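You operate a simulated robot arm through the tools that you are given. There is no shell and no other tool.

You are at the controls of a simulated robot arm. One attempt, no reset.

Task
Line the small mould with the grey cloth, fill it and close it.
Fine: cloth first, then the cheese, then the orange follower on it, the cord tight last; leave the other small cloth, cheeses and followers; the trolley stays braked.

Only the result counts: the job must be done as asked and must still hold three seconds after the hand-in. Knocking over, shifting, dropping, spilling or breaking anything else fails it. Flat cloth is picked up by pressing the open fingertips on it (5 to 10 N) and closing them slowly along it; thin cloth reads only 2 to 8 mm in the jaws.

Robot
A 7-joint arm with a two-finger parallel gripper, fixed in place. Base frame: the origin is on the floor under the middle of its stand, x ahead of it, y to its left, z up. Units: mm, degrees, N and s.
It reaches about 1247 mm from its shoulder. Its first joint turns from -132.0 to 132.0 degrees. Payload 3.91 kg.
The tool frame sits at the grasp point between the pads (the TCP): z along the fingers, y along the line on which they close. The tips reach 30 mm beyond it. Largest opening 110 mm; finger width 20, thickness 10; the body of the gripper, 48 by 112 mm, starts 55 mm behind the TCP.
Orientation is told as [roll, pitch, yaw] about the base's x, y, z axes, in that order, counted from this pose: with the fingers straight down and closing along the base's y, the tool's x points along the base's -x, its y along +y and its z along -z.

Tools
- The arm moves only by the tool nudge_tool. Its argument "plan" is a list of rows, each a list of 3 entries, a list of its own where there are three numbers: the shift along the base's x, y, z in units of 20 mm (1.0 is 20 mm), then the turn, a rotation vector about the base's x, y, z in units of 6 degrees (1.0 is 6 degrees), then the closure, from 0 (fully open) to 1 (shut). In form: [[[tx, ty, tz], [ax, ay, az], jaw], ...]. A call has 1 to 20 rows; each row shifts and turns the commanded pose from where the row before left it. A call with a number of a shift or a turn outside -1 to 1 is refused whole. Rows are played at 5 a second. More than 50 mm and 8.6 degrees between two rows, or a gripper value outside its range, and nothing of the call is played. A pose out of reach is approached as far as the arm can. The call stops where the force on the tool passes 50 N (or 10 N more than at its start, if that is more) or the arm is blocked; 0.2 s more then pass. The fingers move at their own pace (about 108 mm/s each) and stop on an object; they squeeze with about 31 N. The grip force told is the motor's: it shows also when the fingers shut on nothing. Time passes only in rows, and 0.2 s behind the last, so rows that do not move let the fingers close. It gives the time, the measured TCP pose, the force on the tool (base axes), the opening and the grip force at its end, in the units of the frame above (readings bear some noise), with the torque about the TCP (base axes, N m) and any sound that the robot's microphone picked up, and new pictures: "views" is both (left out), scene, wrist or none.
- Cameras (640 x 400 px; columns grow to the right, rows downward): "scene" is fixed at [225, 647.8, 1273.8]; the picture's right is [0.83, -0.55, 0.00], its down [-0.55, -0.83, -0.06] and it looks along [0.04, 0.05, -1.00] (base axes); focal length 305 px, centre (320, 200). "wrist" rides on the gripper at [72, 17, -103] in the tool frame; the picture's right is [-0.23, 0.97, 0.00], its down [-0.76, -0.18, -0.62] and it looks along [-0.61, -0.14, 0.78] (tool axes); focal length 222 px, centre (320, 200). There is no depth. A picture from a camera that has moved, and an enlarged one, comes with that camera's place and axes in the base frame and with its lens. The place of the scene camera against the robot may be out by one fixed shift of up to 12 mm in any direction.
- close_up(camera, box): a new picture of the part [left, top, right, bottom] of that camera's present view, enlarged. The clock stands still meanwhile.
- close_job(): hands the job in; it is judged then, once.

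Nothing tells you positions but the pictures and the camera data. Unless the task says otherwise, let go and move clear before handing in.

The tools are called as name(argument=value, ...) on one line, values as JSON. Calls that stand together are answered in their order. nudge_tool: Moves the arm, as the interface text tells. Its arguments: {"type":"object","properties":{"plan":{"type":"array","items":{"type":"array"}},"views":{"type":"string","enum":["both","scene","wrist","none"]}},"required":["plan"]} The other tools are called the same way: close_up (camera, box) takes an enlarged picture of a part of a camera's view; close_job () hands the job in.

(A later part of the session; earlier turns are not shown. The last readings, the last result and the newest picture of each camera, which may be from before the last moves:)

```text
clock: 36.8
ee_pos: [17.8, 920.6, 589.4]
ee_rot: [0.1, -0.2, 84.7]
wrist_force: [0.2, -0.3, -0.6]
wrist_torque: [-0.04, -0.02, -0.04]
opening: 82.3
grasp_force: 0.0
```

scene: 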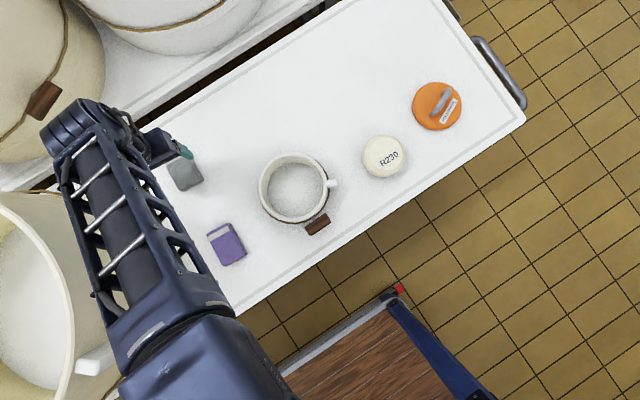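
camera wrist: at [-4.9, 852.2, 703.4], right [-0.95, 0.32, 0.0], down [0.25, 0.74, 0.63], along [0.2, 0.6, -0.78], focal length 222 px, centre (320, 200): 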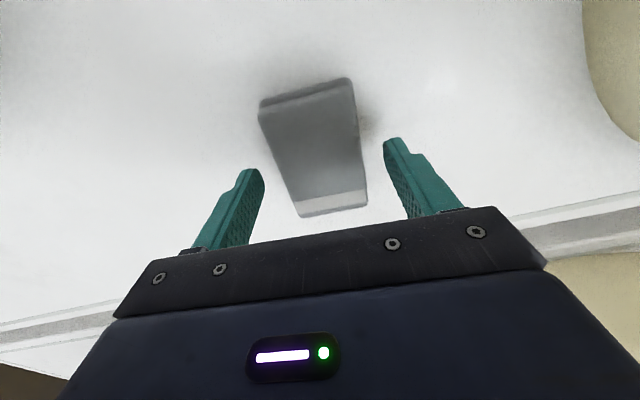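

The tips are beside the packet at about z=559 and still free of the table. I'll close slowly on its sides.

nudge_tool(plan=[[[0, 0, 0], [0, 0, 0], 0.32], [[0, 0, 0], [0, 0, 0], 0.38], [[0, 0, 0], [0, 0, 0], 0.44], [[0, 0, 0], [0, 0, 0], 0.48], [[0, 0, 0], [0, 0, 0], 0.52], [[0, 0, 0], [0, 0, 0], 0.56], [[0, 0, 0], [0, 0, 0], 0.6], [[0, 0, 0], [0, 0, 0], 0.6]], views="wrist")

close_up(camera="wrist", box=[220, 50, 420, 230])

```text
clock: 38.6
ee_pos: [18.1, 922.2, 589.9]
ee_rot: [0.1, -0.3, 84.8]
wrist_force: [-0.1, -0.5, 0.9]
wrist_torque: [-0.05, -0.02, 0.0]
opening: 59.0
grasp_force: 31.1
camera wrist: at [-5.5, 851.7, 693.6], right [-0.95, 0.32, 0.0], down [0.25, 0.74, 0.63], along [0.2, 0.6, -0.78], focal length 222 px, centre (320, 200)
```

wrist: 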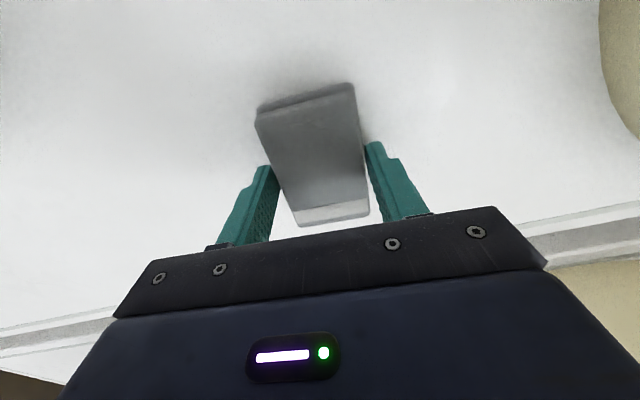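

```text
2.22 times, centred on (320, 140) of wrist
camera zoom: at [-5.5, 851.7, 693.6], right [-0.95, 0.32, 0.0], down [0.25, 0.74, 0.63], along [0.2, 0.6, -0.78], focal length 494 px, centre (320, 333)
```

zoom: 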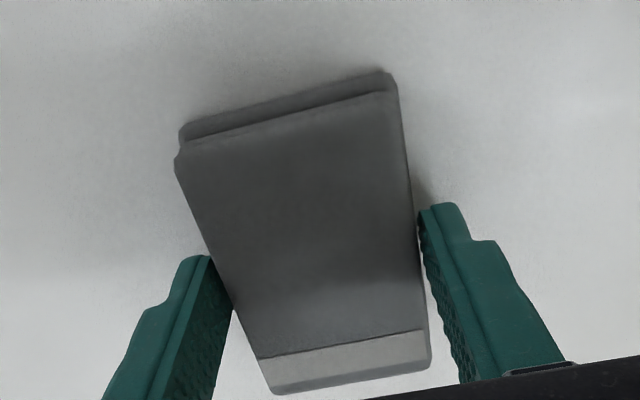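

The jaws hold at 59 mm with 31 N. I'll lift a little and check that the packet comes up.

nudge_tool(plan=[[[0, 0, 0.2], [0, 0, 0], 0.65], [[0, 0, 0.4], [0, 0, 0], 0.65], [[0, 0, 0.5], [0, 0, 0], 0.65], [[0, 0, 0.5], [0, 0, 0], 0.65], [[0, 0, 0], [0, 0, 0], 0.65]], views="both")

close_up(camera="wrist", box=[220, 50, 420, 230])

```text
clock: 39.8
ee_pos: [16.3, 922.4, 622.1]
ee_rot: [0.1, -0.4, 84.7]
wrist_force: [-0.6, 0.3, -0.3]
wrist_torque: [0.01, 0.01, 0.01]
opening: 59.4
grasp_force: 30.4
camera wrist: at [-6.6, 851.4, 725.5], right [-0.95, 0.32, 0.0], down [0.25, 0.74, 0.63], along [0.2, 0.59, -0.78], focal length 222 px, centre (320, 200)
```

scene: 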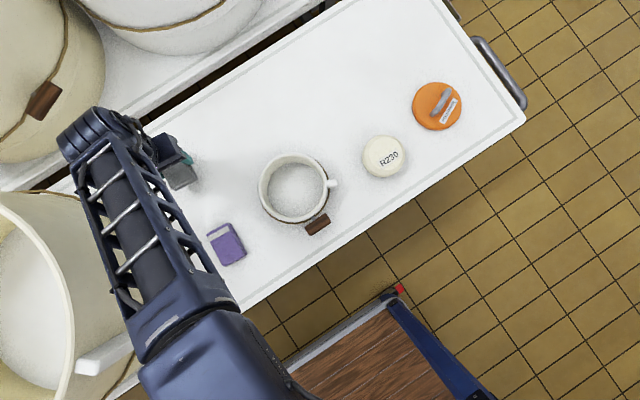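
wrist: 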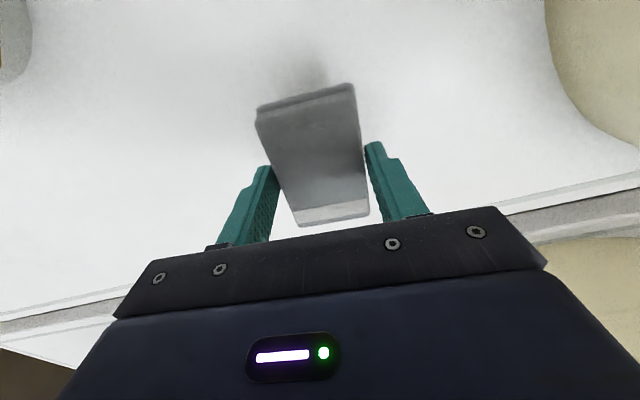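

```text
2.22 times, centred on (320, 140) of wrist
camera zoom: at [-6.6, 851.4, 725.5], right [-0.95, 0.32, 0.0], down [0.25, 0.74, 0.63], along [0.2, 0.59, -0.78], focal length 494 px, centre (320, 333)
```

zoom: 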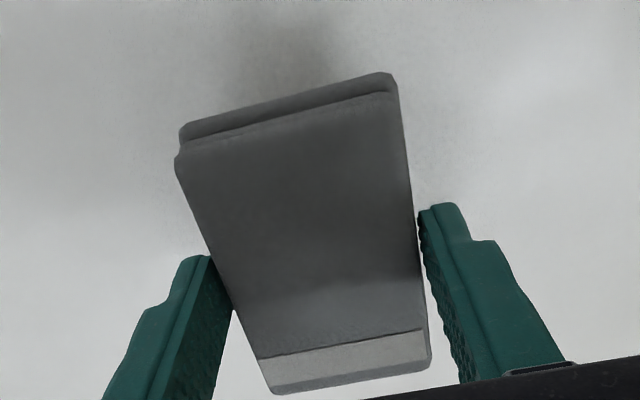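

The packet is firmly held. I'll raise it and travel toward the mould, stopping short where the camera can see the mould past the packet.

nudge_tool(plan=[[[0, 0, 1], [0, 0, 0], 0.65], [[0, 0, 1], [0, 0, 0], 0.65], [[0.4, -0.5, 1], [0, 0, 0], 0.65], [[0.7, -0.8, 1], [0, 0, 0], 0.65], [[0.7, -0.9, 1], [0, 0, 0], 0.65], [[0.7, -0.9, 1], [0, 0, 0], 0.65], [[0.7, -0.9, 0.9], [0, 0, 0], 0.65], [[0.7, -0.9, 0], [0, 0, 0], 0.65], [[0.7, -0.9, 0], [0, 0, 0], 0.65], [[0.6, -0.8, 0], [0, 0, 0], 0.65], [[0, 0, 0], [0, 0, 0], 0.65]], views="both")

close_up(camera="wrist", box=[110, 0, 330, 200])

```text
clock: 42.2
ee_pos: [122.2, 791.5, 758.4]
ee_rot: [0.1, -0.3, 84.8]
wrist_force: [0.6, -0.4, -0.2]
wrist_torque: [0.01, 0.01, -0.01]
opening: 59.1
grasp_force: 30.4
camera wrist: at [99.0, 721.2, 862.9], right [-0.95, 0.32, 0.0], down [0.25, 0.74, 0.63], along [0.2, 0.6, -0.78], focal length 222 px, centre (320, 200)
```

scene: 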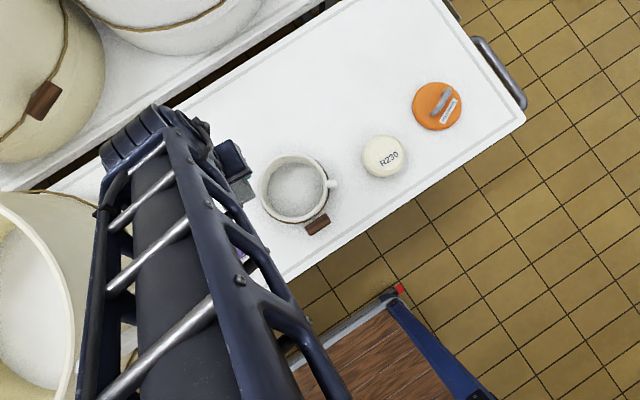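
wrist: 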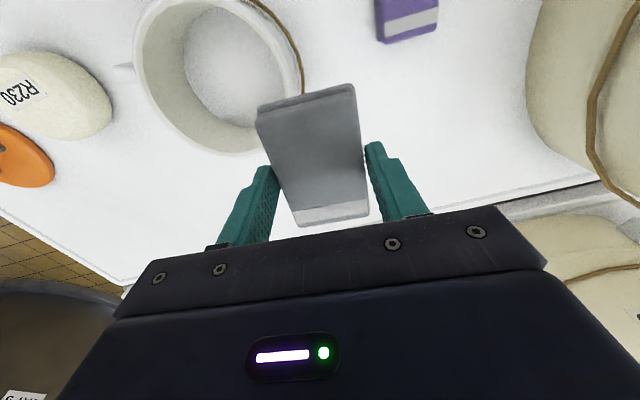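

```text
2.00 times, centred on (220, 100) of wrist
camera zoom: at [99.0, 721.2, 862.9], right [-0.95, 0.32, 0.0], down [0.25, 0.74, 0.63], along [0.2, 0.6, -0.78], focal length 444 px, centre (520, 400)
```

zoom: 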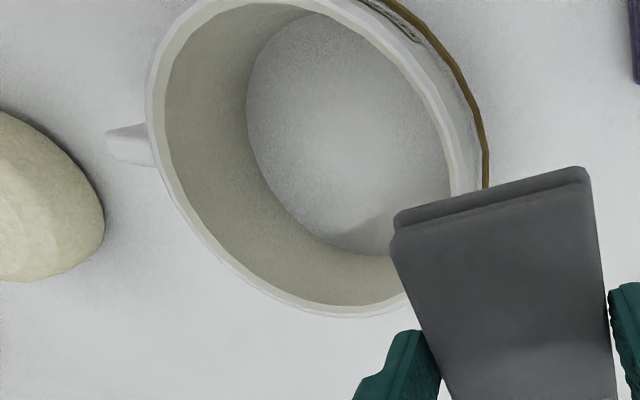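

The mould rim centre works out near (208,740) with the rim around z≈620–630. I'll carry the packet over it and start lowering.

nudge_tool(plan=[[[0.6, -0.36, 0], [0, 0, 0], 0.65], [[0.75, -0.45, 0], [0, 0, 0], 0.65], [[0.75, -0.45, 0], [0, 0, 0], 0.65], [[0.75, -0.45, 0], [0, 0, 0], 0.65], [[0.75, -0.45, 0], [0, 0, 0], 0.65], [[0.7, -0.42, 0], [0, 0, 0], 0.65], [[0, 0, -0.7], [0, 0, 0], 0.65], [[0, 0, -0.7], [0, 0, 0], 0.65], [[0, 0, 0], [0, 0, 0], 0.65]], views="both")

close_up(camera="scene", box=[220, 120, 380, 260])

close_up(camera="wrist", box=[180, 40, 460, 240])

```text
clock: 44.2
ee_pos: [206.2, 739.0, 731.3]
ee_rot: [0.1, -0.3, 84.7]
wrist_force: [-0.1, 0.8, -0.6]
wrist_torque: [-0.03, -0.01, -0.02]
opening: 59.2
grasp_force: 31.0
camera wrist: at [184.0, 669.0, 835.0], right [-0.95, 0.32, 0.0], down [0.25, 0.74, 0.63], along [0.2, 0.6, -0.78], focal length 222 px, centre (320, 200)
```

scene: 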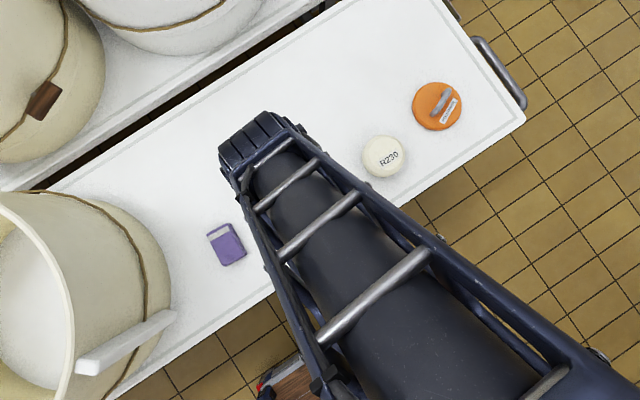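
wrist: 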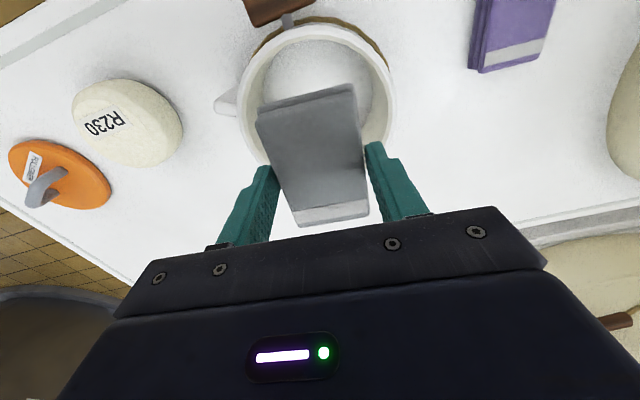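

```text
2.86 times, centred on (300, 190) of scene
camera zoom: at [225.0, 647.8, 1273.8], right [0.83, -0.55, 0.0], down [-0.55, -0.83, -0.06], along [0.04, 0.05, -1.0], focal length 871 px, centre (377, 229)
```

zoom: 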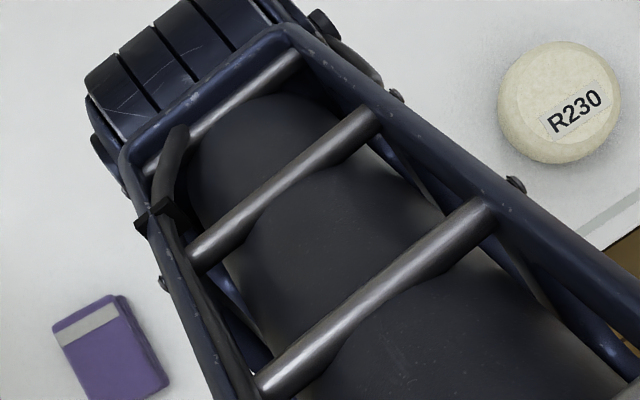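

```text
2.00 times, centred on (320, 140) of wrist
camera zoom: at [184.0, 669.0, 835.0], right [-0.95, 0.32, 0.0], down [0.25, 0.74, 0.63], along [0.2, 0.6, -0.78], focal length 444 px, centre (320, 320)
```

zoom: 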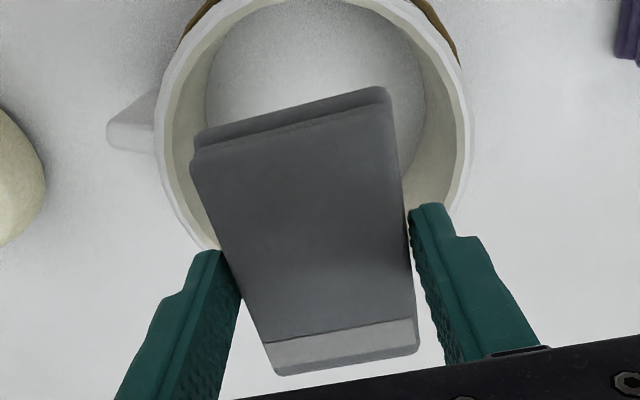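

A circle fit puts the mould centre at about (210.5,736.5), with its rim near z≈617. I'll centre there and lower the packet into the mould.

nudge_tool(plan=[[[0.2, -0.1, -0.5], [0, 0, 0], 0.65], [[0, 0, -0.7], [0, 0, 0], 0.65], [[0, 0, -0.7], [0, 0, 0], 0.65], [[0, 0, -0.7], [0, 0, 0], 0.65], [[0, 0, -0.7], [0, 0, 0], 0.65], [[0, 0, -0.7], [0, 0, 0], 0.65], [[0, 0, -0.5], [0, 0, 0], 0.65], [[0, 0, -0.5], [0, 0, 0], 0.65], [[0, 0, 0], [0, 0, 0], 0.65]], views="wrist")

close_up(camera="wrist", box=[180, 40, 460, 240])

```text
clock: 46.2
ee_pos: [212.3, 737.3, 630.2]
ee_rot: [0.2, -0.3, 84.6]
wrist_force: [-1.5, -0.2, -0.3]
wrist_torque: [0.01, 0.0, -0.02]
opening: 59.0
grasp_force: 31.0
camera wrist: at [188.7, 665.5, 735.0], right [-0.95, 0.32, 0.0], down [0.25, 0.74, 0.63], along [0.2, 0.6, -0.78], focal length 222 px, centre (320, 200)
```

wrist: 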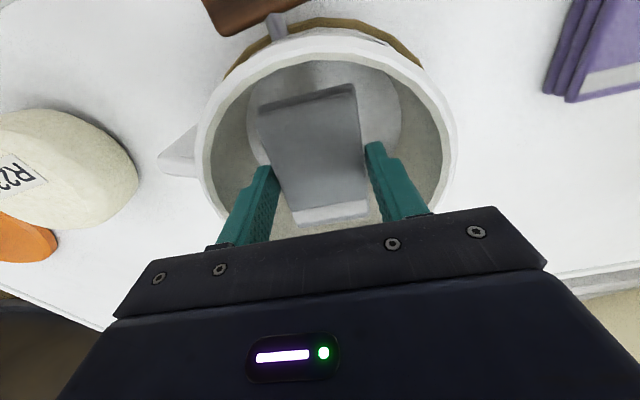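

```text
2.00 times, centred on (320, 140) of wrist
camera zoom: at [188.7, 665.5, 735.0], right [-0.95, 0.32, 0.0], down [0.25, 0.74, 0.63], along [0.2, 0.6, -0.78], focal length 444 px, centre (320, 320)
```

zoom: 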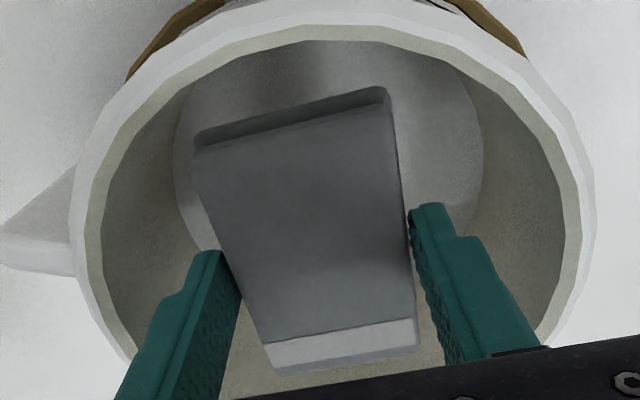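

The packet is inside the rim and well centred. I'll continue down, feeling for the mould floor.

nudge_tool(plan=[[[0, 0, -0.4], [0, 0, 0], 0.65], [[0, 0, -0.4], [0, 0, 0], 0.65], [[0, 0, -0.2], [0, 0, 0], 0.65], [[0, 0, 0], [0, 0, 0], 0.65]], views="none")

```text
clock: 47.2
ee_pos: [211.9, 736.5, 611.6]
ee_rot: [0.0, -0.3, 84.6]
wrist_force: [0.2, 0.7, -0.6]
wrist_torque: [-0.03, 0.02, 0.0]
opening: 58.9
grasp_force: 30.9
```

nudge_tool(plan=[[[0, 0, -0.15], [0, 0, 0], 0.65], [[0, 0, -0.15], [0, 0, 0], 0.65], [[0, 0, 0], [0, 0, 0], 0.65]], views="none")

```text
clock: 48.0
ee_pos: [212.7, 736.4, 605.7]
ee_rot: [0.1, -0.3, 84.7]
wrist_force: [0.3, 0.1, -0.2]
wrist_torque: [0.01, 0.0, 0.01]
opening: 58.8
grasp_force: 30.9
```

nudge_tool(plan=[[[0, 0, -0.1], [0, 0, 0], 0.65], [[0, 0, -0.1], [0, 0, 0], 0.65], [[0, 0, 0], [0, 0, 0], 0.65]], views="none")

```text
clock: 48.8
ee_pos: [212.1, 735.4, 601.7]
ee_rot: [0.0, -0.2, 84.7]
wrist_force: [0.2, -0.3, -0.8]
wrist_torque: [0.01, 0.02, -0.01]
opening: 59.0
grasp_force: 31.3
```

nudge_tool(plan=[[[0, 0, -0.1], [0, 0, 0], 0.65], [[0, 0, -0.1], [0, 0, 0], 0.65], [[0, 0, 0], [0, 0, 0], 0.65]], views="none")

```text
clock: 49.6
ee_pos: [211.6, 736.6, 598.6]
ee_rot: [0.0, -0.3, 84.7]
wrist_force: [-0.5, 0.9, 0.4]
wrist_torque: [-0.01, 0.01, 0.01]
opening: 59.0
grasp_force: 30.9
```

nudge_tool(plan=[[[0, 0, -0.08], [0, 0, 0], 0.65], [[0, 0, -0.07], [0, 0, 0], 0.65], [[0, 0, 0], [0, 0, 0], 0.65]], views="wrist")

```text
clock: 50.4
ee_pos: [210.9, 736.3, 594.5]
ee_rot: [0.2, -0.3, 84.7]
wrist_force: [-0.1, -0.8, -0.4]
wrist_torque: [0.01, -0.02, 0.0]
opening: 59.0
grasp_force: 30.7
camera wrist: at [188.1, 665.3, 700.0], right [-0.95, 0.32, 0.0], down [0.25, 0.74, 0.63], along [0.2, 0.6, -0.78], focal length 222 px, centre (320, 200)
```

wrist: 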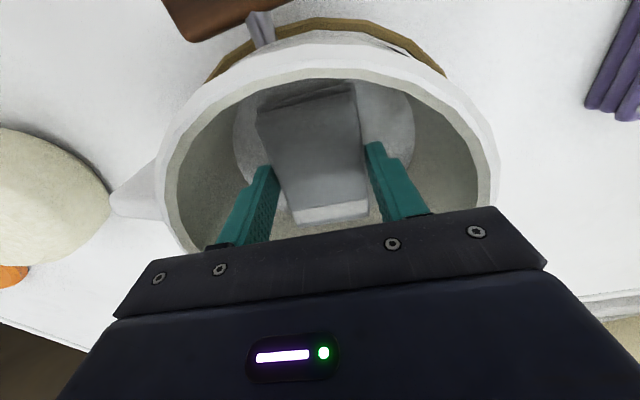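

nudge_tool(plan=[[[0, 0, -0.08], [0, 0, 0], 0.65], [[0, 0, -0.05], [0, 0, 0], 0.65], [[0, 0, 0], [0, 0, 0], 0.65]], views="none")

```text
clock: 51.2
ee_pos: [210.6, 736.3, 594.1]
ee_rot: [0.1, -0.3, 84.7]
wrist_force: [-0.8, 0.2, 0.4]
wrist_torque: [0.0, -0.01, -0.01]
opening: 59.0
grasp_force: 30.8
```

nudge_tool(plan=[[[0, 0, -0.06], [0, 0, 0], 0.65], [[0, 0, -0.04], [0, 0, 0], 0.65], [[0, 0, 0], [0, 0, 0], 0.65]], views="none")

```text
clock: 52.0
ee_pos: [211.4, 736.7, 590.4]
ee_rot: [0.1, -0.2, 84.7]
wrist_force: [-0.3, 0.1, -0.1]
wrist_torque: [0.02, 0.01, -0.01]
opening: 59.3
grasp_force: 31.3
```

nudge_tool(plan=[[[0, 0, -0.05], [0, 0, 0], 0.65], [[0, 0, 0], [0, 0, 0], 0.65]], views="none")

```text
clock: 52.6
ee_pos: [211.6, 736.5, 589.8]
ee_rot: [0.1, -0.3, 84.7]
wrist_force: [0.5, -0.1, -0.3]
wrist_torque: [0.01, -0.01, 0.02]
opening: 59.1
grasp_force: 31.2
```

nudge_tool(plan=[[[0, 0, -0.05], [0, 0, 0], 0.65], [[0, 0, 0], [0, 0, 0], 0.65]], views="none")

```text
clock: 53.2
ee_pos: [211.2, 736.9, 589.3]
ee_rot: [0.1, -0.4, 84.7]
wrist_force: [-0.2, -5.5, 14.3]
wrist_torque: [-0.25, -0.12, 0.01]
opening: 58.8
grasp_force: 31.1
```

There is contact at TCP z≈589, so the packet is on the mould floor. I'll ease off slightly and open the jaws a little to release it.

nudge_tool(plan=[[[0, 0, 0.04], [0, 0, 0], 0.65], [[0, 0, 0], [0, 0, 0], 0.5], [[0, 0, 0], [0, 0, 0], 0.42], [[0, 0, 0], [0, 0, 0], 0.36], [[0, 0, 0], [0, 0, 0], 0.34], [[0, 0, 0], [0, 0, 0], 0.34]], views="wrist")

close_up(camera="wrist", box=[180, 60, 460, 240])

```text
clock: 54.6
ee_pos: [211.9, 736.4, 589.1]
ee_rot: [0.1, -0.3, 84.7]
wrist_force: [0.6, -1.4, 0.2]
wrist_torque: [0.0, 0.02, 0.02]
opening: 72.6
grasp_force: 0.0
camera wrist: at [187.7, 666.2, 693.6], right [-0.95, 0.32, 0.0], down [0.25, 0.74, 0.63], along [0.2, 0.6, -0.78], focal length 222 px, centre (320, 200)
```

wrist: 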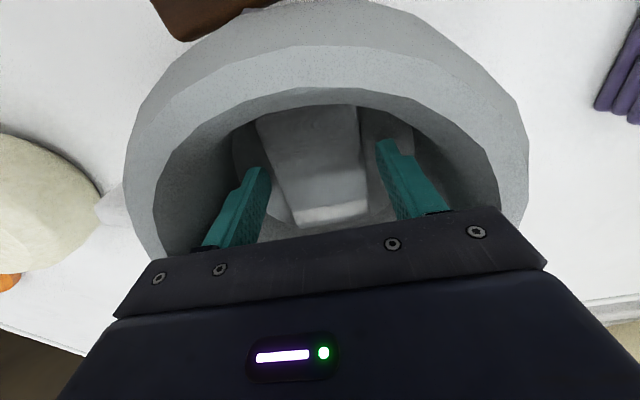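

```text
2.22 times, centred on (320, 150) of wrist
camera zoom: at [187.7, 666.2, 693.6], right [-0.95, 0.32, 0.0], down [0.25, 0.74, 0.63], along [0.2, 0.6, -0.78], focal length 494 px, centre (320, 311)
```

zoom: 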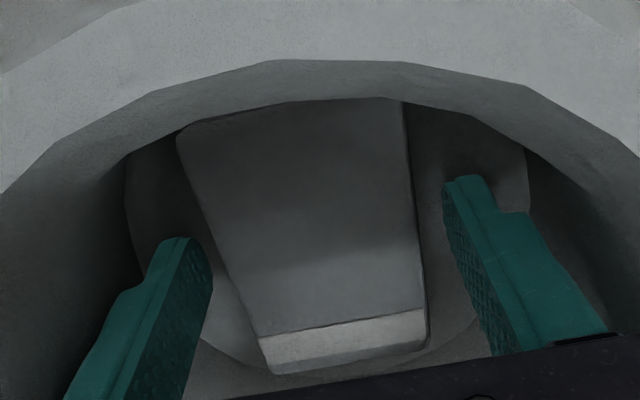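

A grey lining has appeared draped over the mould's rim, so the cloth seems to have taken. I'll lift straight out and look.

nudge_tool(plan=[[[0, 0, 0.4], [0, 0, 0], 0.34], [[0, 0, 0.6], [0, 0, 0], 0.34], [[0, 0, 0.8], [0, 0, 0], 0.34], [[0, 0, 1], [0, 0, 0], 0.34], [[0, 0, 1], [0, 0, 0], 0.34], [[0, 0, 1], [0, 0, 0], 0.34], [[0, 0, 1], [0, 0, 0], 0.34], [[0, 0, 1], [0, 0, 0], 0.34], [[0, -0.5, 1], [0, 0, 0], 0.34], [[0, -1, 0.5], [0, 0, 0], 0.34], [[0, -1, 0], [0, 0, 0], 0.34], [[0, -1, 0], [0, 0, 0], 0.34], [[0, -1, 0], [0, 0, 0], 0.34], [[0, 0, 0], [0, 0, 0], 0.34]], views="both")

close_up(camera="wrist", box=[210, 50, 450, 230])

```text
clock: 57.6
ee_pos: [209.7, 646.2, 756.9]
ee_rot: [0.1, -0.3, 84.7]
wrist_force: [0.0, 0.1, 0.6]
wrist_torque: [0.04, -0.04, 0.02]
opening: 72.9
grasp_force: 0.1
camera wrist: at [185.5, 576.1, 860.9], right [-0.95, 0.32, 0.0], down [0.25, 0.74, 0.63], along [0.2, 0.6, -0.78], focal length 222 px, centre (320, 200)
```

scene: 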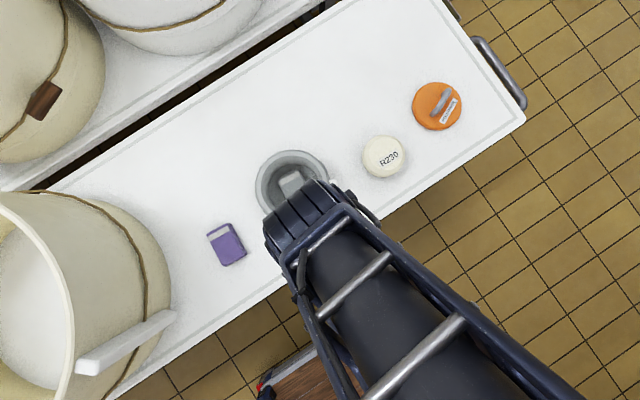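
wrist: 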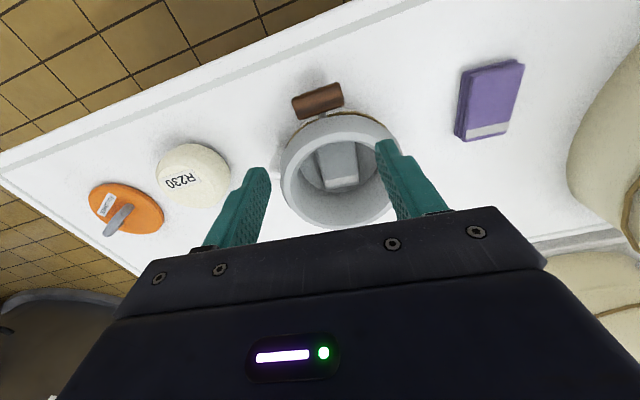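

```text
2.22 times, centred on (330, 140) of wrist
camera zoom: at [185.5, 576.1, 860.9], right [-0.95, 0.32, 0.0], down [0.25, 0.74, 0.63], along [0.2, 0.6, -0.78], focal length 494 px, centre (298, 333)
```

zoom: 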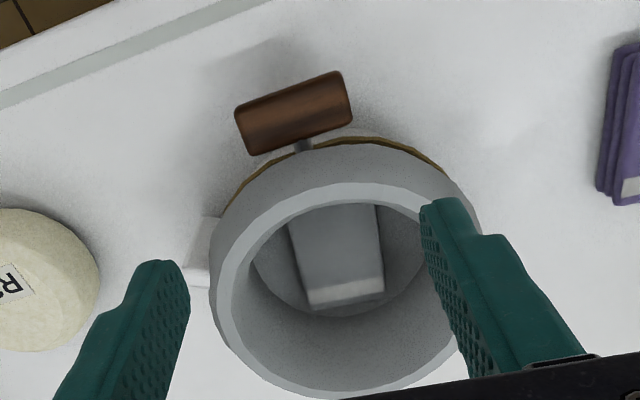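

The mould is now lined in grey over the walls and rim. Next is the cheese, so I'll move toward it with open jaws to measure it, and clear the scene view of the mould.

nudge_tool(plan=[[[0.9, -0.2, 0], [0, 0, 0], 0.2], [[0.9, -0.2, 0], [0, 0, 0], 0], [[0.9, -0.2, 0], [0, 0, 0], 0], [[0.9, -0.2, 0], [0, 0, 0], 0], [[0.9, -0.2, 0], [0, 0, 0], 0], [[0.9, -0.2, 0], [0, 0, 0], 0], [[0.9, -0.2, 0], [0, 0, 0], 0], [[0.9, -0.2, 0], [0, 0, 0], 0], [[0.9, 0, 0], [0, 0, 0], 0], [[0.9, 0, 0], [0, 0, 0], 0], [[0.5, 0, 0], [0, 0, 0], 0], [[0, 0, 0], [0, 0, 0], 0]], views="both")

close_up(camera="scene", box=[220, 120, 380, 260])

close_up(camera="wrist", box=[210, 50, 450, 230])

```text
clock: 60.2
ee_pos: [400.2, 613.5, 755.9]
ee_rot: [0.1, -0.2, 84.7]
wrist_force: [0.3, 0.5, -0.2]
wrist_torque: [-0.04, -0.05, -0.01]
opening: 109.9
grasp_force: 0.1
camera wrist: at [377.1, 544.0, 860.5], right [-0.95, 0.32, 0.0], down [0.25, 0.74, 0.63], along [0.2, 0.6, -0.78], focal length 222 px, centre (320, 200)
```

scene: 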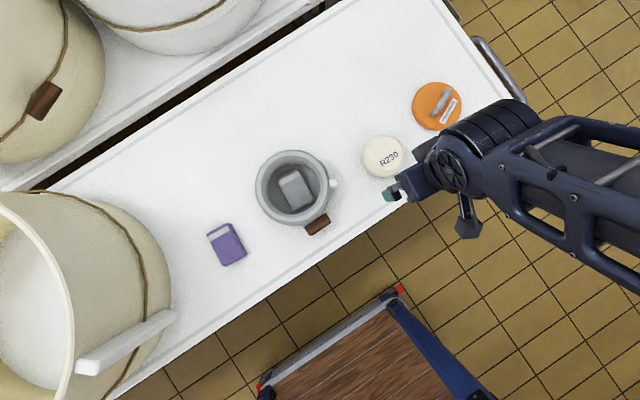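
wrist: 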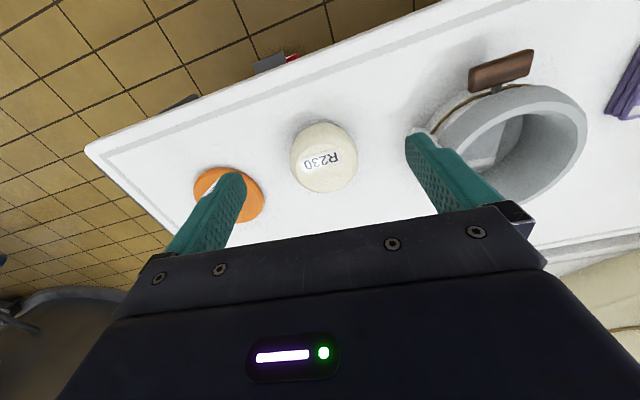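

```text
2.86 times, centred on (300, 190) of scene
camera zoom: at [225.0, 647.8, 1273.8], right [0.83, -0.55, 0.0], down [-0.55, -0.83, -0.06], along [0.04, 0.05, -1.0], focal length 871 px, centre (377, 229)
```

zoom: 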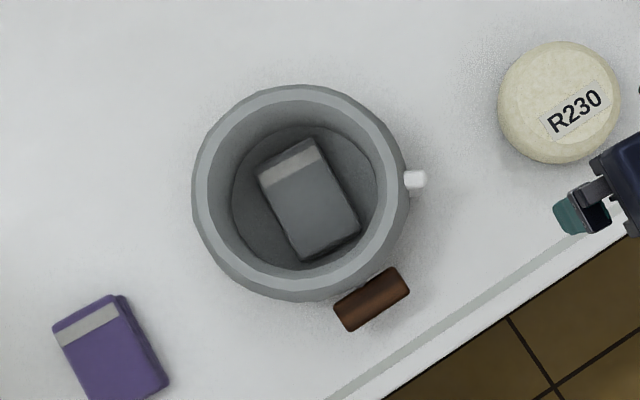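

```text
2.22 times, centred on (330, 140) of wrist
camera zoom: at [377.1, 544.0, 860.5], right [-0.95, 0.32, 0.0], down [0.25, 0.74, 0.63], along [0.2, 0.6, -0.78], focal length 494 px, centre (298, 333)
```

zoom: 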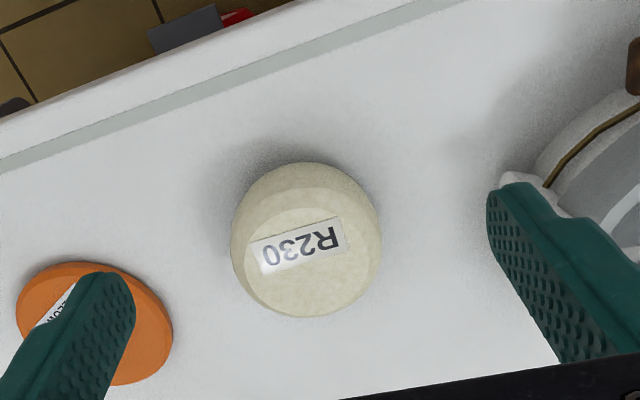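

The cheese is about 98 mm across, 43 mm high, and centred near (422,691). I'll come above it with the jaws fully open and refine.

nudge_tool(plan=[[[0.2, 0.7, -0.6], [0, 0, 0], 0], [[0.2, 0.7, -0.6], [0, 0, 0], 0], [[0.2, 0.7, -0.6], [0, 0, 0], 0], [[0.2, 0.7, -0.6], [0, 0, 0], 0], [[0.2, 0.7, -0.6], [0, 0, 0], 0], [[0.1, 0.4, -0.6], [0, 0, 0], 0], [[0, 0, 0], [0, 0, 0], 0]], views="both")

close_up(camera="wrist", box=[180, 20, 460, 230])

```text
clock: 61.8
ee_pos: [421.3, 693.6, 684.5]
ee_rot: [0.1, -0.3, 84.7]
wrist_force: [-0.1, -0.6, 0.4]
wrist_torque: [0.04, 0.03, 0.01]
opening: 109.9
grasp_force: 0.1
camera wrist: at [399.5, 623.1, 787.9], right [-0.95, 0.32, 0.0], down [0.25, 0.74, 0.63], along [0.2, 0.6, -0.78], focal length 222 px, centre (320, 200)
```

scene: 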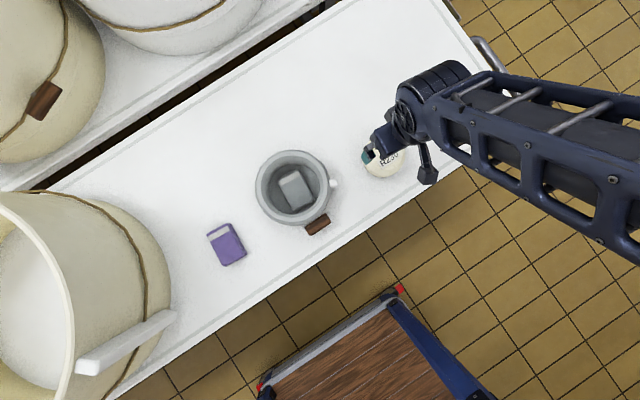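
wrist: 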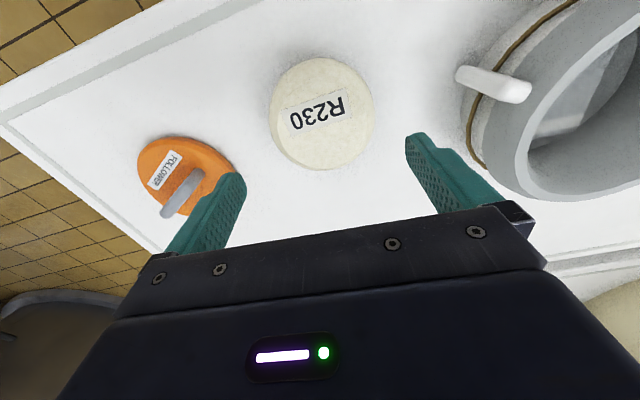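

```text
1.90 times, centred on (320, 125) of wrist
camera zoom: at [399.5, 623.1, 787.9], right [-0.95, 0.32, 0.0], down [0.25, 0.74, 0.63], along [0.2, 0.6, -0.78], focal length 423 px, centre (320, 343)
```

zoom: 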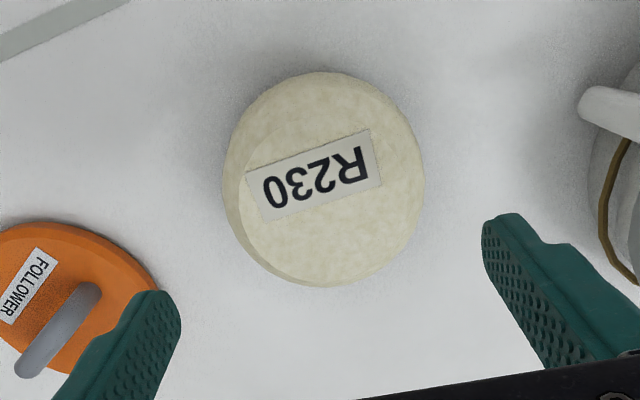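

The cheese centre refines to about (420,691). I'll shift slightly and lower, pausing just above to check finger clearance.

nudge_tool(plan=[[[-0.05, -0.12, -0.6], [0, 0, 0], 0], [[0, 0, -0.6], [0, 0, 0], 0], [[0, 0, -0.6], [0, 0, 0], 0], [[0, 0, -0.5], [0, 0, 0], 0], [[0, 0, -0.3], [0, 0, 0], 0], [[0, 0, 0], [0, 0, 0], 0]], views="both")

close_up(camera="wrist", box=[180, 20, 460, 230])

close_up(camera="scene", box=[320, 90, 460, 200])

```text
clock: 63.2
ee_pos: [422.8, 690.9, 632.1]
ee_rot: [0.1, -0.4, 84.7]
wrist_force: [0.8, -0.5, 0.1]
wrist_torque: [0.02, -0.01, 0.01]
opening: 110.0
grasp_force: 0.0
camera wrist: at [398.3, 619.8, 735.7], right [-0.95, 0.32, 0.0], down [0.25, 0.74, 0.63], along [0.2, 0.6, -0.78], focal length 222 px, centre (320, 200)
```

scene: 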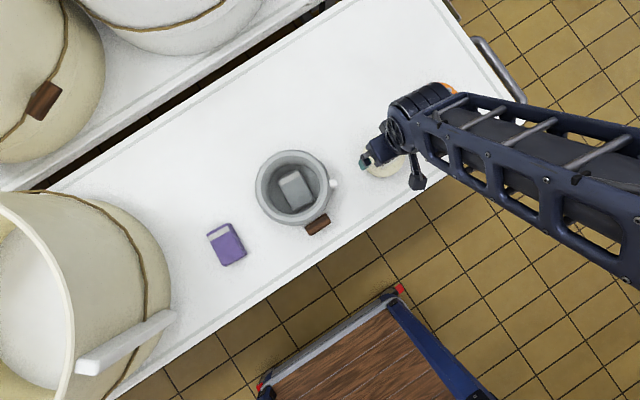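
wrist: 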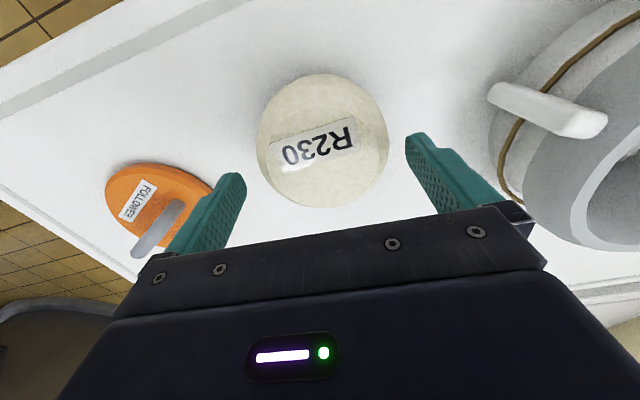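

```text
1.90 times, centred on (320, 125) of wrist
camera zoom: at [398.3, 619.8, 735.7], right [-0.95, 0.32, 0.0], down [0.25, 0.74, 0.63], along [0.2, 0.6, -0.78], focal length 423 px, centre (320, 343)
```

zoom: 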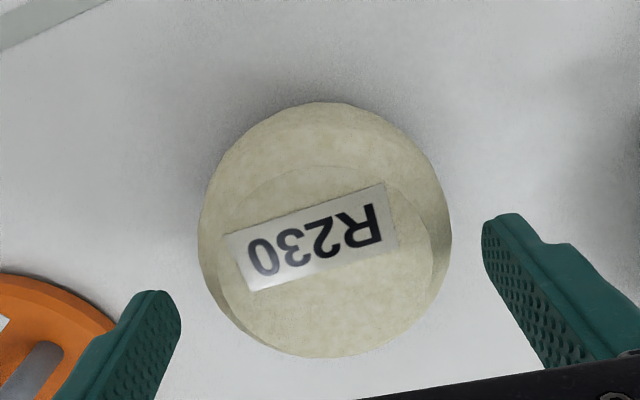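

```text
3.64 times, centred on (390, 145) of scene
camera zoom: at [225.0, 647.8, 1273.8], right [0.83, -0.55, 0.0], down [-0.55, -0.83, -0.06], along [0.04, 0.05, -1.0], focal length 1108 px, centre (66, 400)
```

zoom: 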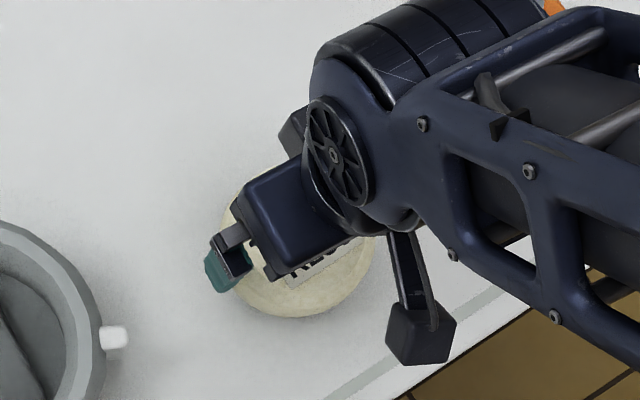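

nudge_tool(plan=[[[-0.1, 0, -0.35], [0, 0, 0], 0], [[0, 0, -0.35], [0, 0, 0], 0], [[0, 0, -0.35], [0, 0, 0], 0], [[0, 0, -0.35], [0, 0, 0], 0], [[0, 0, -0.3], [0, 0, 0], 0], [[0, 0, 0], [0, 0, 0], 0]], views="wrist")

close_up(camera="wrist", box=[160, 40, 480, 240])

```text
clock: 64.6
ee_pos: [419.5, 691.3, 595.5]
ee_rot: [0.2, -0.2, 84.8]
wrist_force: [0.1, 0.5, 0.1]
wrist_torque: [0.01, -0.02, -0.01]
opening: 110.0
grasp_force: 0.0
camera wrist: at [396.3, 620.3, 700.3], right [-0.95, 0.32, 0.0], down [0.25, 0.74, 0.63], along [0.2, 0.6, -0.78], focal length 222 px, centre (320, 200)
```

wrist: 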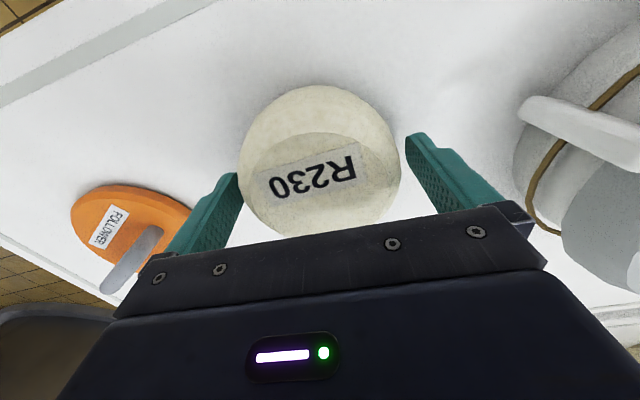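

```text
2.00 times, centred on (320, 140) of wrist
camera zoom: at [396.3, 620.3, 700.3], right [-0.95, 0.32, 0.0], down [0.25, 0.74, 0.63], along [0.2, 0.6, -0.78], focal length 444 px, centre (320, 320)
```

zoom: 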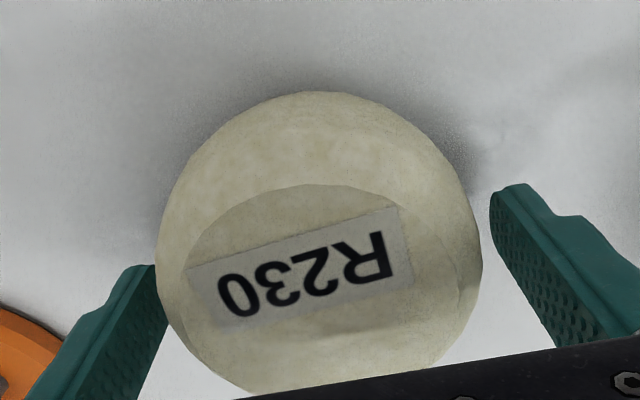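

The fingers straddle the cheese. I'll nudge 2 mm toward +x to even the gaps, then close on it.

nudge_tool(plan=[[[0.09, 0, 0], [0, 0, 0], 0], [[0, 0, 0], [0, 0, 0], 0.04], [[0, 0, 0], [0, 0, 0], 0.07], [[0, 0, 0], [0, 0, 0], 0.1], [[0, 0, 0], [0, 0, 0], 0.13], [[0, 0, 0], [0, 0, 0], 0.16], [[0, 0, 0], [0, 0, 0], 0.18], [[0, 0, 0], [0, 0, 0], 0.18]], views="wrist")

```text
clock: 66.4
ee_pos: [422.2, 690.5, 596.0]
ee_rot: [0.1, -0.3, 84.6]
wrist_force: [-2.1, 0.4, 1.5]
wrist_torque: [-0.02, -0.07, -0.01]
opening: 92.9
grasp_force: 31.1
camera wrist: at [398.2, 619.9, 700.7], right [-0.95, 0.32, 0.0], down [0.25, 0.74, 0.63], along [0.2, 0.6, -0.78], focal length 222 px, centre (320, 200)
```

wrist: 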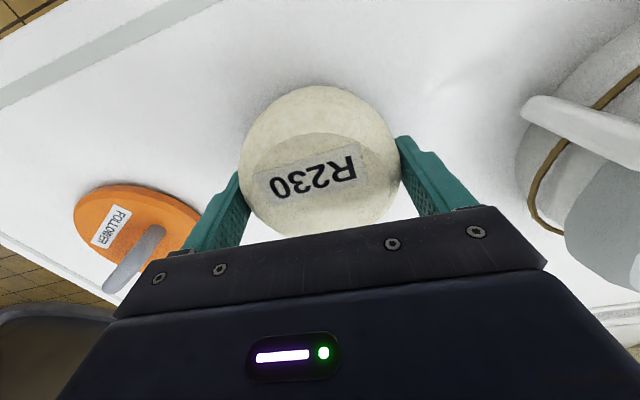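

The jaws hold the cheese at 93 mm with 31 N. I'll lift slowly and check.

nudge_tool(plan=[[[0, 0, 0.15], [0, 0, 0], 0.22], [[0, 0, 0.3], [0, 0, 0], 0.22], [[0, 0, 0.4], [0, 0, 0], 0.22], [[0, 0, 0.5], [0, 0, 0], 0.22], [[0, 0, 0.6], [0, 0, 0], 0.22], [[0, 0, 0], [0, 0, 0], 0.22]], views="both")

close_up(camera="wrist", box=[160, 40, 480, 240])

```text
clock: 67.8
ee_pos: [421.5, 690.4, 635.1]
ee_rot: [0.1, -0.3, 84.7]
wrist_force: [-0.9, -0.6, -4.1]
wrist_torque: [-0.01, -0.01, 0.0]
opening: 93.0
grasp_force: 31.0
camera wrist: at [398.6, 619.3, 739.6], right [-0.95, 0.32, 0.0], down [0.25, 0.74, 0.63], along [0.2, 0.6, -0.78], focal length 222 px, centre (320, 200)
```

scene: 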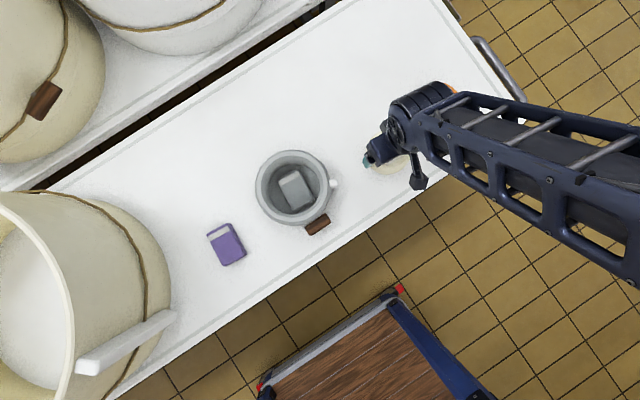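
wrist: 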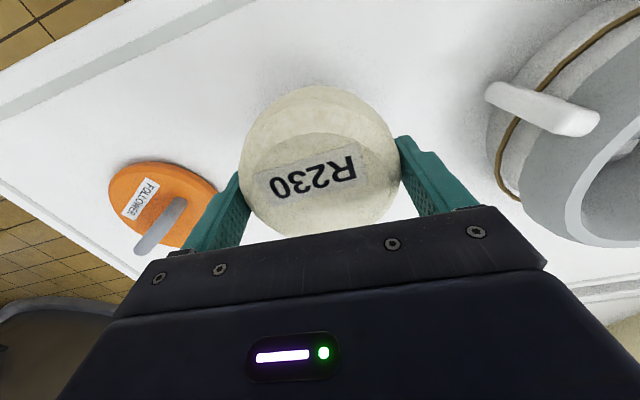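

```text
2.00 times, centred on (320, 140) of wrist
camera zoom: at [398.6, 619.3, 739.6], right [-0.95, 0.32, 0.0], down [0.25, 0.74, 0.63], along [0.2, 0.6, -0.78], focal length 444 px, centre (320, 320)
```

zoom: 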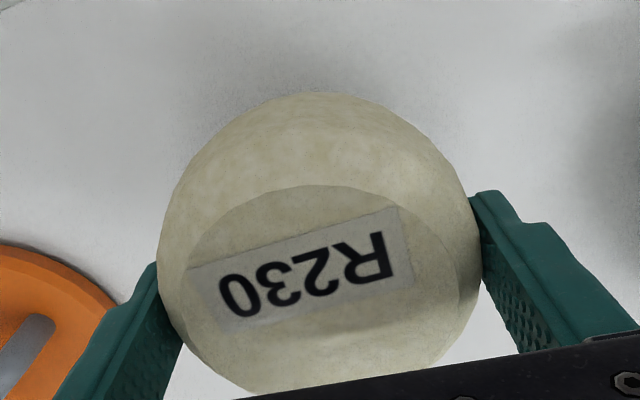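

The cheese is held securely. I'll raise it and carry it over the mould, whose centre I take as (208.5,739).

nudge_tool(plan=[[[0, 0, 0.8], [0, 0, 0], 0.22], [[0, 0, 1], [0, 0, 0], 0.22], [[-0.3, 0.07, 1], [0, 0, 0], 0.22], [[-0.7, 0.16, 1], [0, 0, 0], 0.22], [[-0.9, 0.2, 0.7], [0, 0, 0], 0.22], [[-0.9, 0.2, 0.5], [0, 0, 0], 0.22], [[-0.9, 0.2, 0], [0, 0, 0], 0.22], [[-0.9, 0.2, 0], [0, 0, 0], 0.22], [[-0.9, 0.2, 0], [0, 0, 0], 0.22], [[-0.9, 0.2, 0], [0, 0, 0], 0.22], [[-0.9, 0.2, 0], [0, 0, 0], 0.22], [[-0.9, 0.2, 0], [0, 0, 0], 0.22], [[-0.9, 0.2, 0], [0, 0, 0], 0.22], [[-0.9, 0.2, 0], [0, 0, 0], 0.22], [[-0.6, 0.17, 0], [0, 0, 0], 0.22], [[-0.05, 0.03, 0], [0, 0, 0], 0.22], [[0, 0, 0], [0, 0, 0], 0.22]], views="both")

close_up(camera="wrist", box=[180, 0, 460, 220])

```text
clock: 71.4
ee_pos: [210.7, 738.9, 737.0]
ee_rot: [0.1, -0.2, 84.7]
wrist_force: [0.5, -0.5, -4.1]
wrist_torque: [-0.01, -0.02, -0.03]
opening: 92.8
grasp_force: 31.3
camera wrist: at [187.3, 668.9, 841.8], right [-0.95, 0.32, 0.0], down [0.25, 0.74, 0.63], along [0.2, 0.6, -0.78], focal length 222 px, centre (320, 200)
```

scene: 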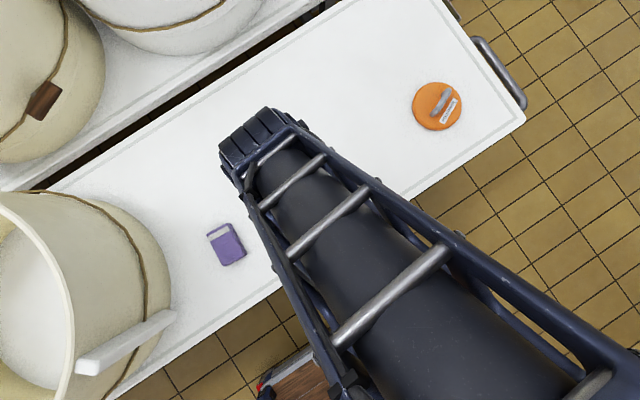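
wrist: 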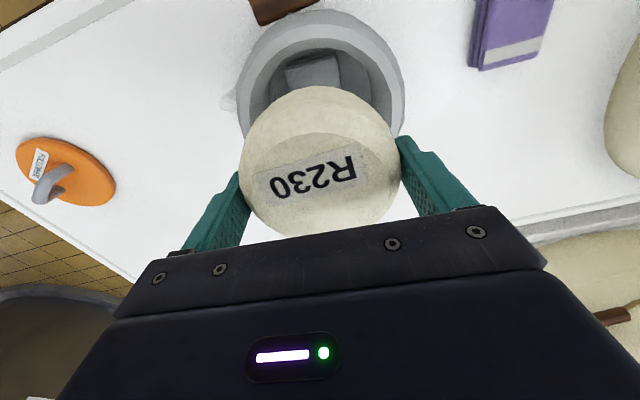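

```text
1.82 times, centred on (320, 110) of wrist
camera zoom: at [187.3, 668.9, 841.8], right [-0.95, 0.32, 0.0], down [0.25, 0.74, 0.63], along [0.2, 0.6, -0.78], focal length 404 px, centre (320, 364)
```

zoom: 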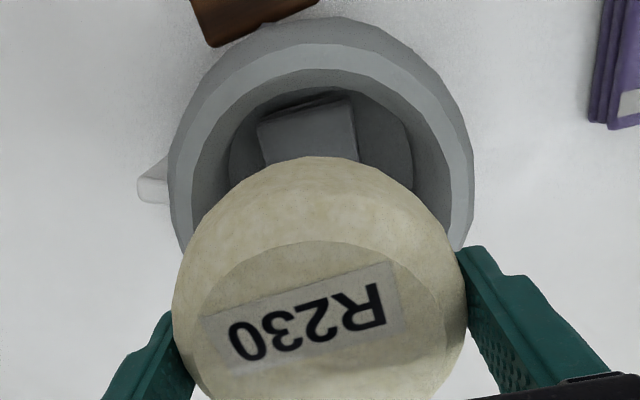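

From several fits the mould centre is about (210,740), and the tool is there within about a millimetre. I'll lower to just above the rim and check.

nudge_tool(plan=[[[0, 0.04, -0.6], [0, 0, 0], 0.22], [[0, 0, -0.8], [0, 0, 0], 0.22], [[0, 0, -0.8], [0, 0, 0], 0.22], [[0, 0, -0.8], [0, 0, 0], 0.22], [[0, 0, -0.5], [0, 0, 0], 0.22], [[0, 0, 0], [0, 0, 0], 0.22]], views="wrist")

close_up(camera="wrist", box=[160, 0, 480, 220])

```text
clock: 72.8
ee_pos: [209.5, 740.1, 666.5]
ee_rot: [0.1, -0.3, 84.7]
wrist_force: [0.3, 0.2, -4.0]
wrist_torque: [0.03, 0.01, 0.02]
opening: 93.3
grasp_force: 30.6
camera wrist: at [186.6, 670.0, 770.0], right [-0.95, 0.32, 0.0], down [0.25, 0.74, 0.63], along [0.2, 0.6, -0.78], focal length 222 px, centre (320, 200)
```

wrist: 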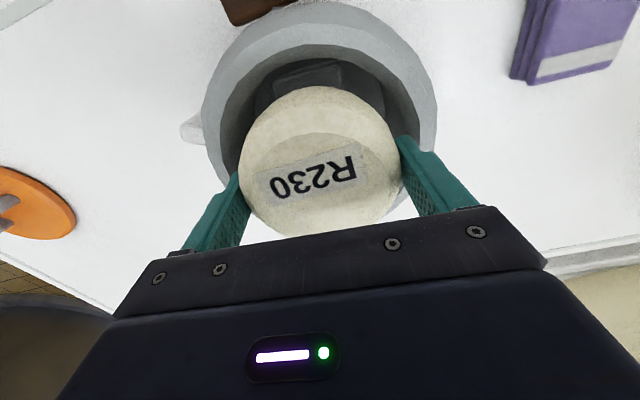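

```text
1.82 times, centred on (320, 110) of wrist
camera zoom: at [186.6, 670.0, 770.0], right [-0.95, 0.32, 0.0], down [0.25, 0.74, 0.63], along [0.2, 0.6, -0.78], focal length 404 px, centre (320, 364)
```

zoom: 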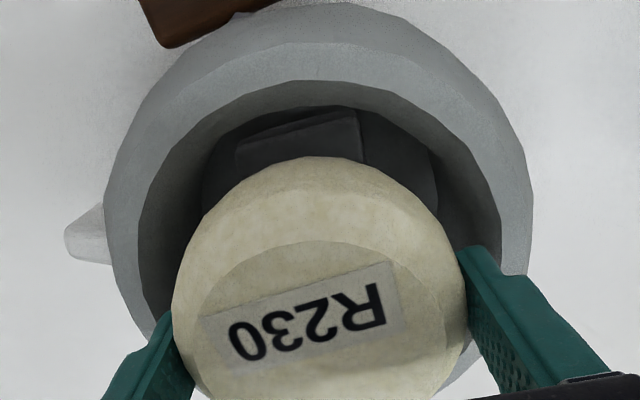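

The cheese is centred left to right in the lined opening. I'll lower it carefully, watching the side forces.

nudge_tool(plan=[[[0, 0, -0.3], [0, 0, 0], 0.22], [[0, 0, -0.3], [0, 0, 0], 0.22], [[0, 0, -0.3], [0, 0, 0], 0.22], [[0, 0, -0.2], [0, 0, 0], 0.22], [[0, 0, 0], [0, 0, 0], 0.22]], views="wrist")

close_up(camera="wrist", box=[120, 20, 520, 240])

```text
clock: 74.0
ee_pos: [210.5, 740.1, 643.7]
ee_rot: [0.1, -0.4, 84.7]
wrist_force: [-0.3, 0.6, -3.2]
wrist_torque: [-0.02, 0.01, 0.01]
opening: 93.2
grasp_force: 31.0
camera wrist: at [186.9, 669.5, 748.9], right [-0.95, 0.32, 0.0], down [0.25, 0.74, 0.63], along [0.2, 0.6, -0.78], focal length 222 px, centre (320, 200)
```

wrist: 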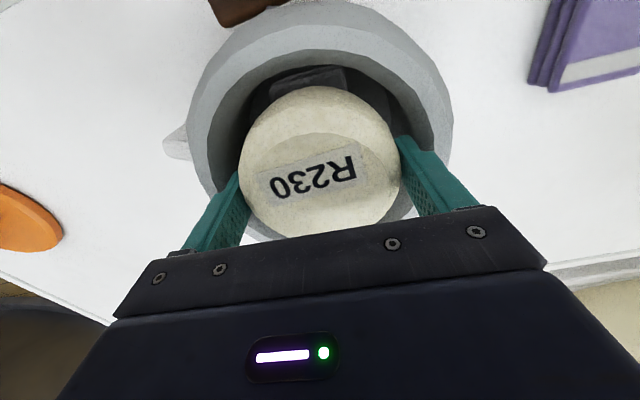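

```text
1.60 times, centred on (320, 130) of wrist
camera zoom: at [186.9, 669.5, 748.9], right [-0.95, 0.32, 0.0], down [0.25, 0.74, 0.63], along [0.2, 0.6, -0.78], focal length 355 px, centre (320, 312)
```

zoom: 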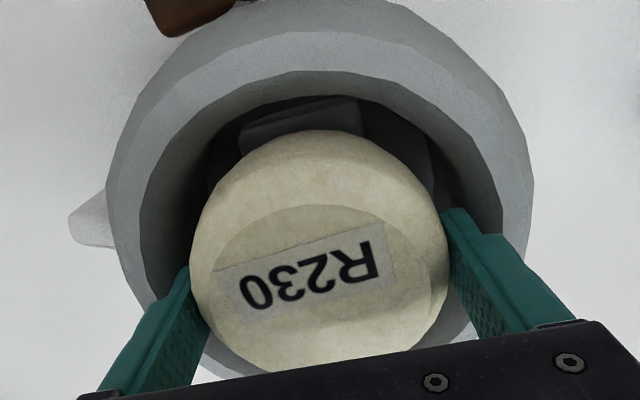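

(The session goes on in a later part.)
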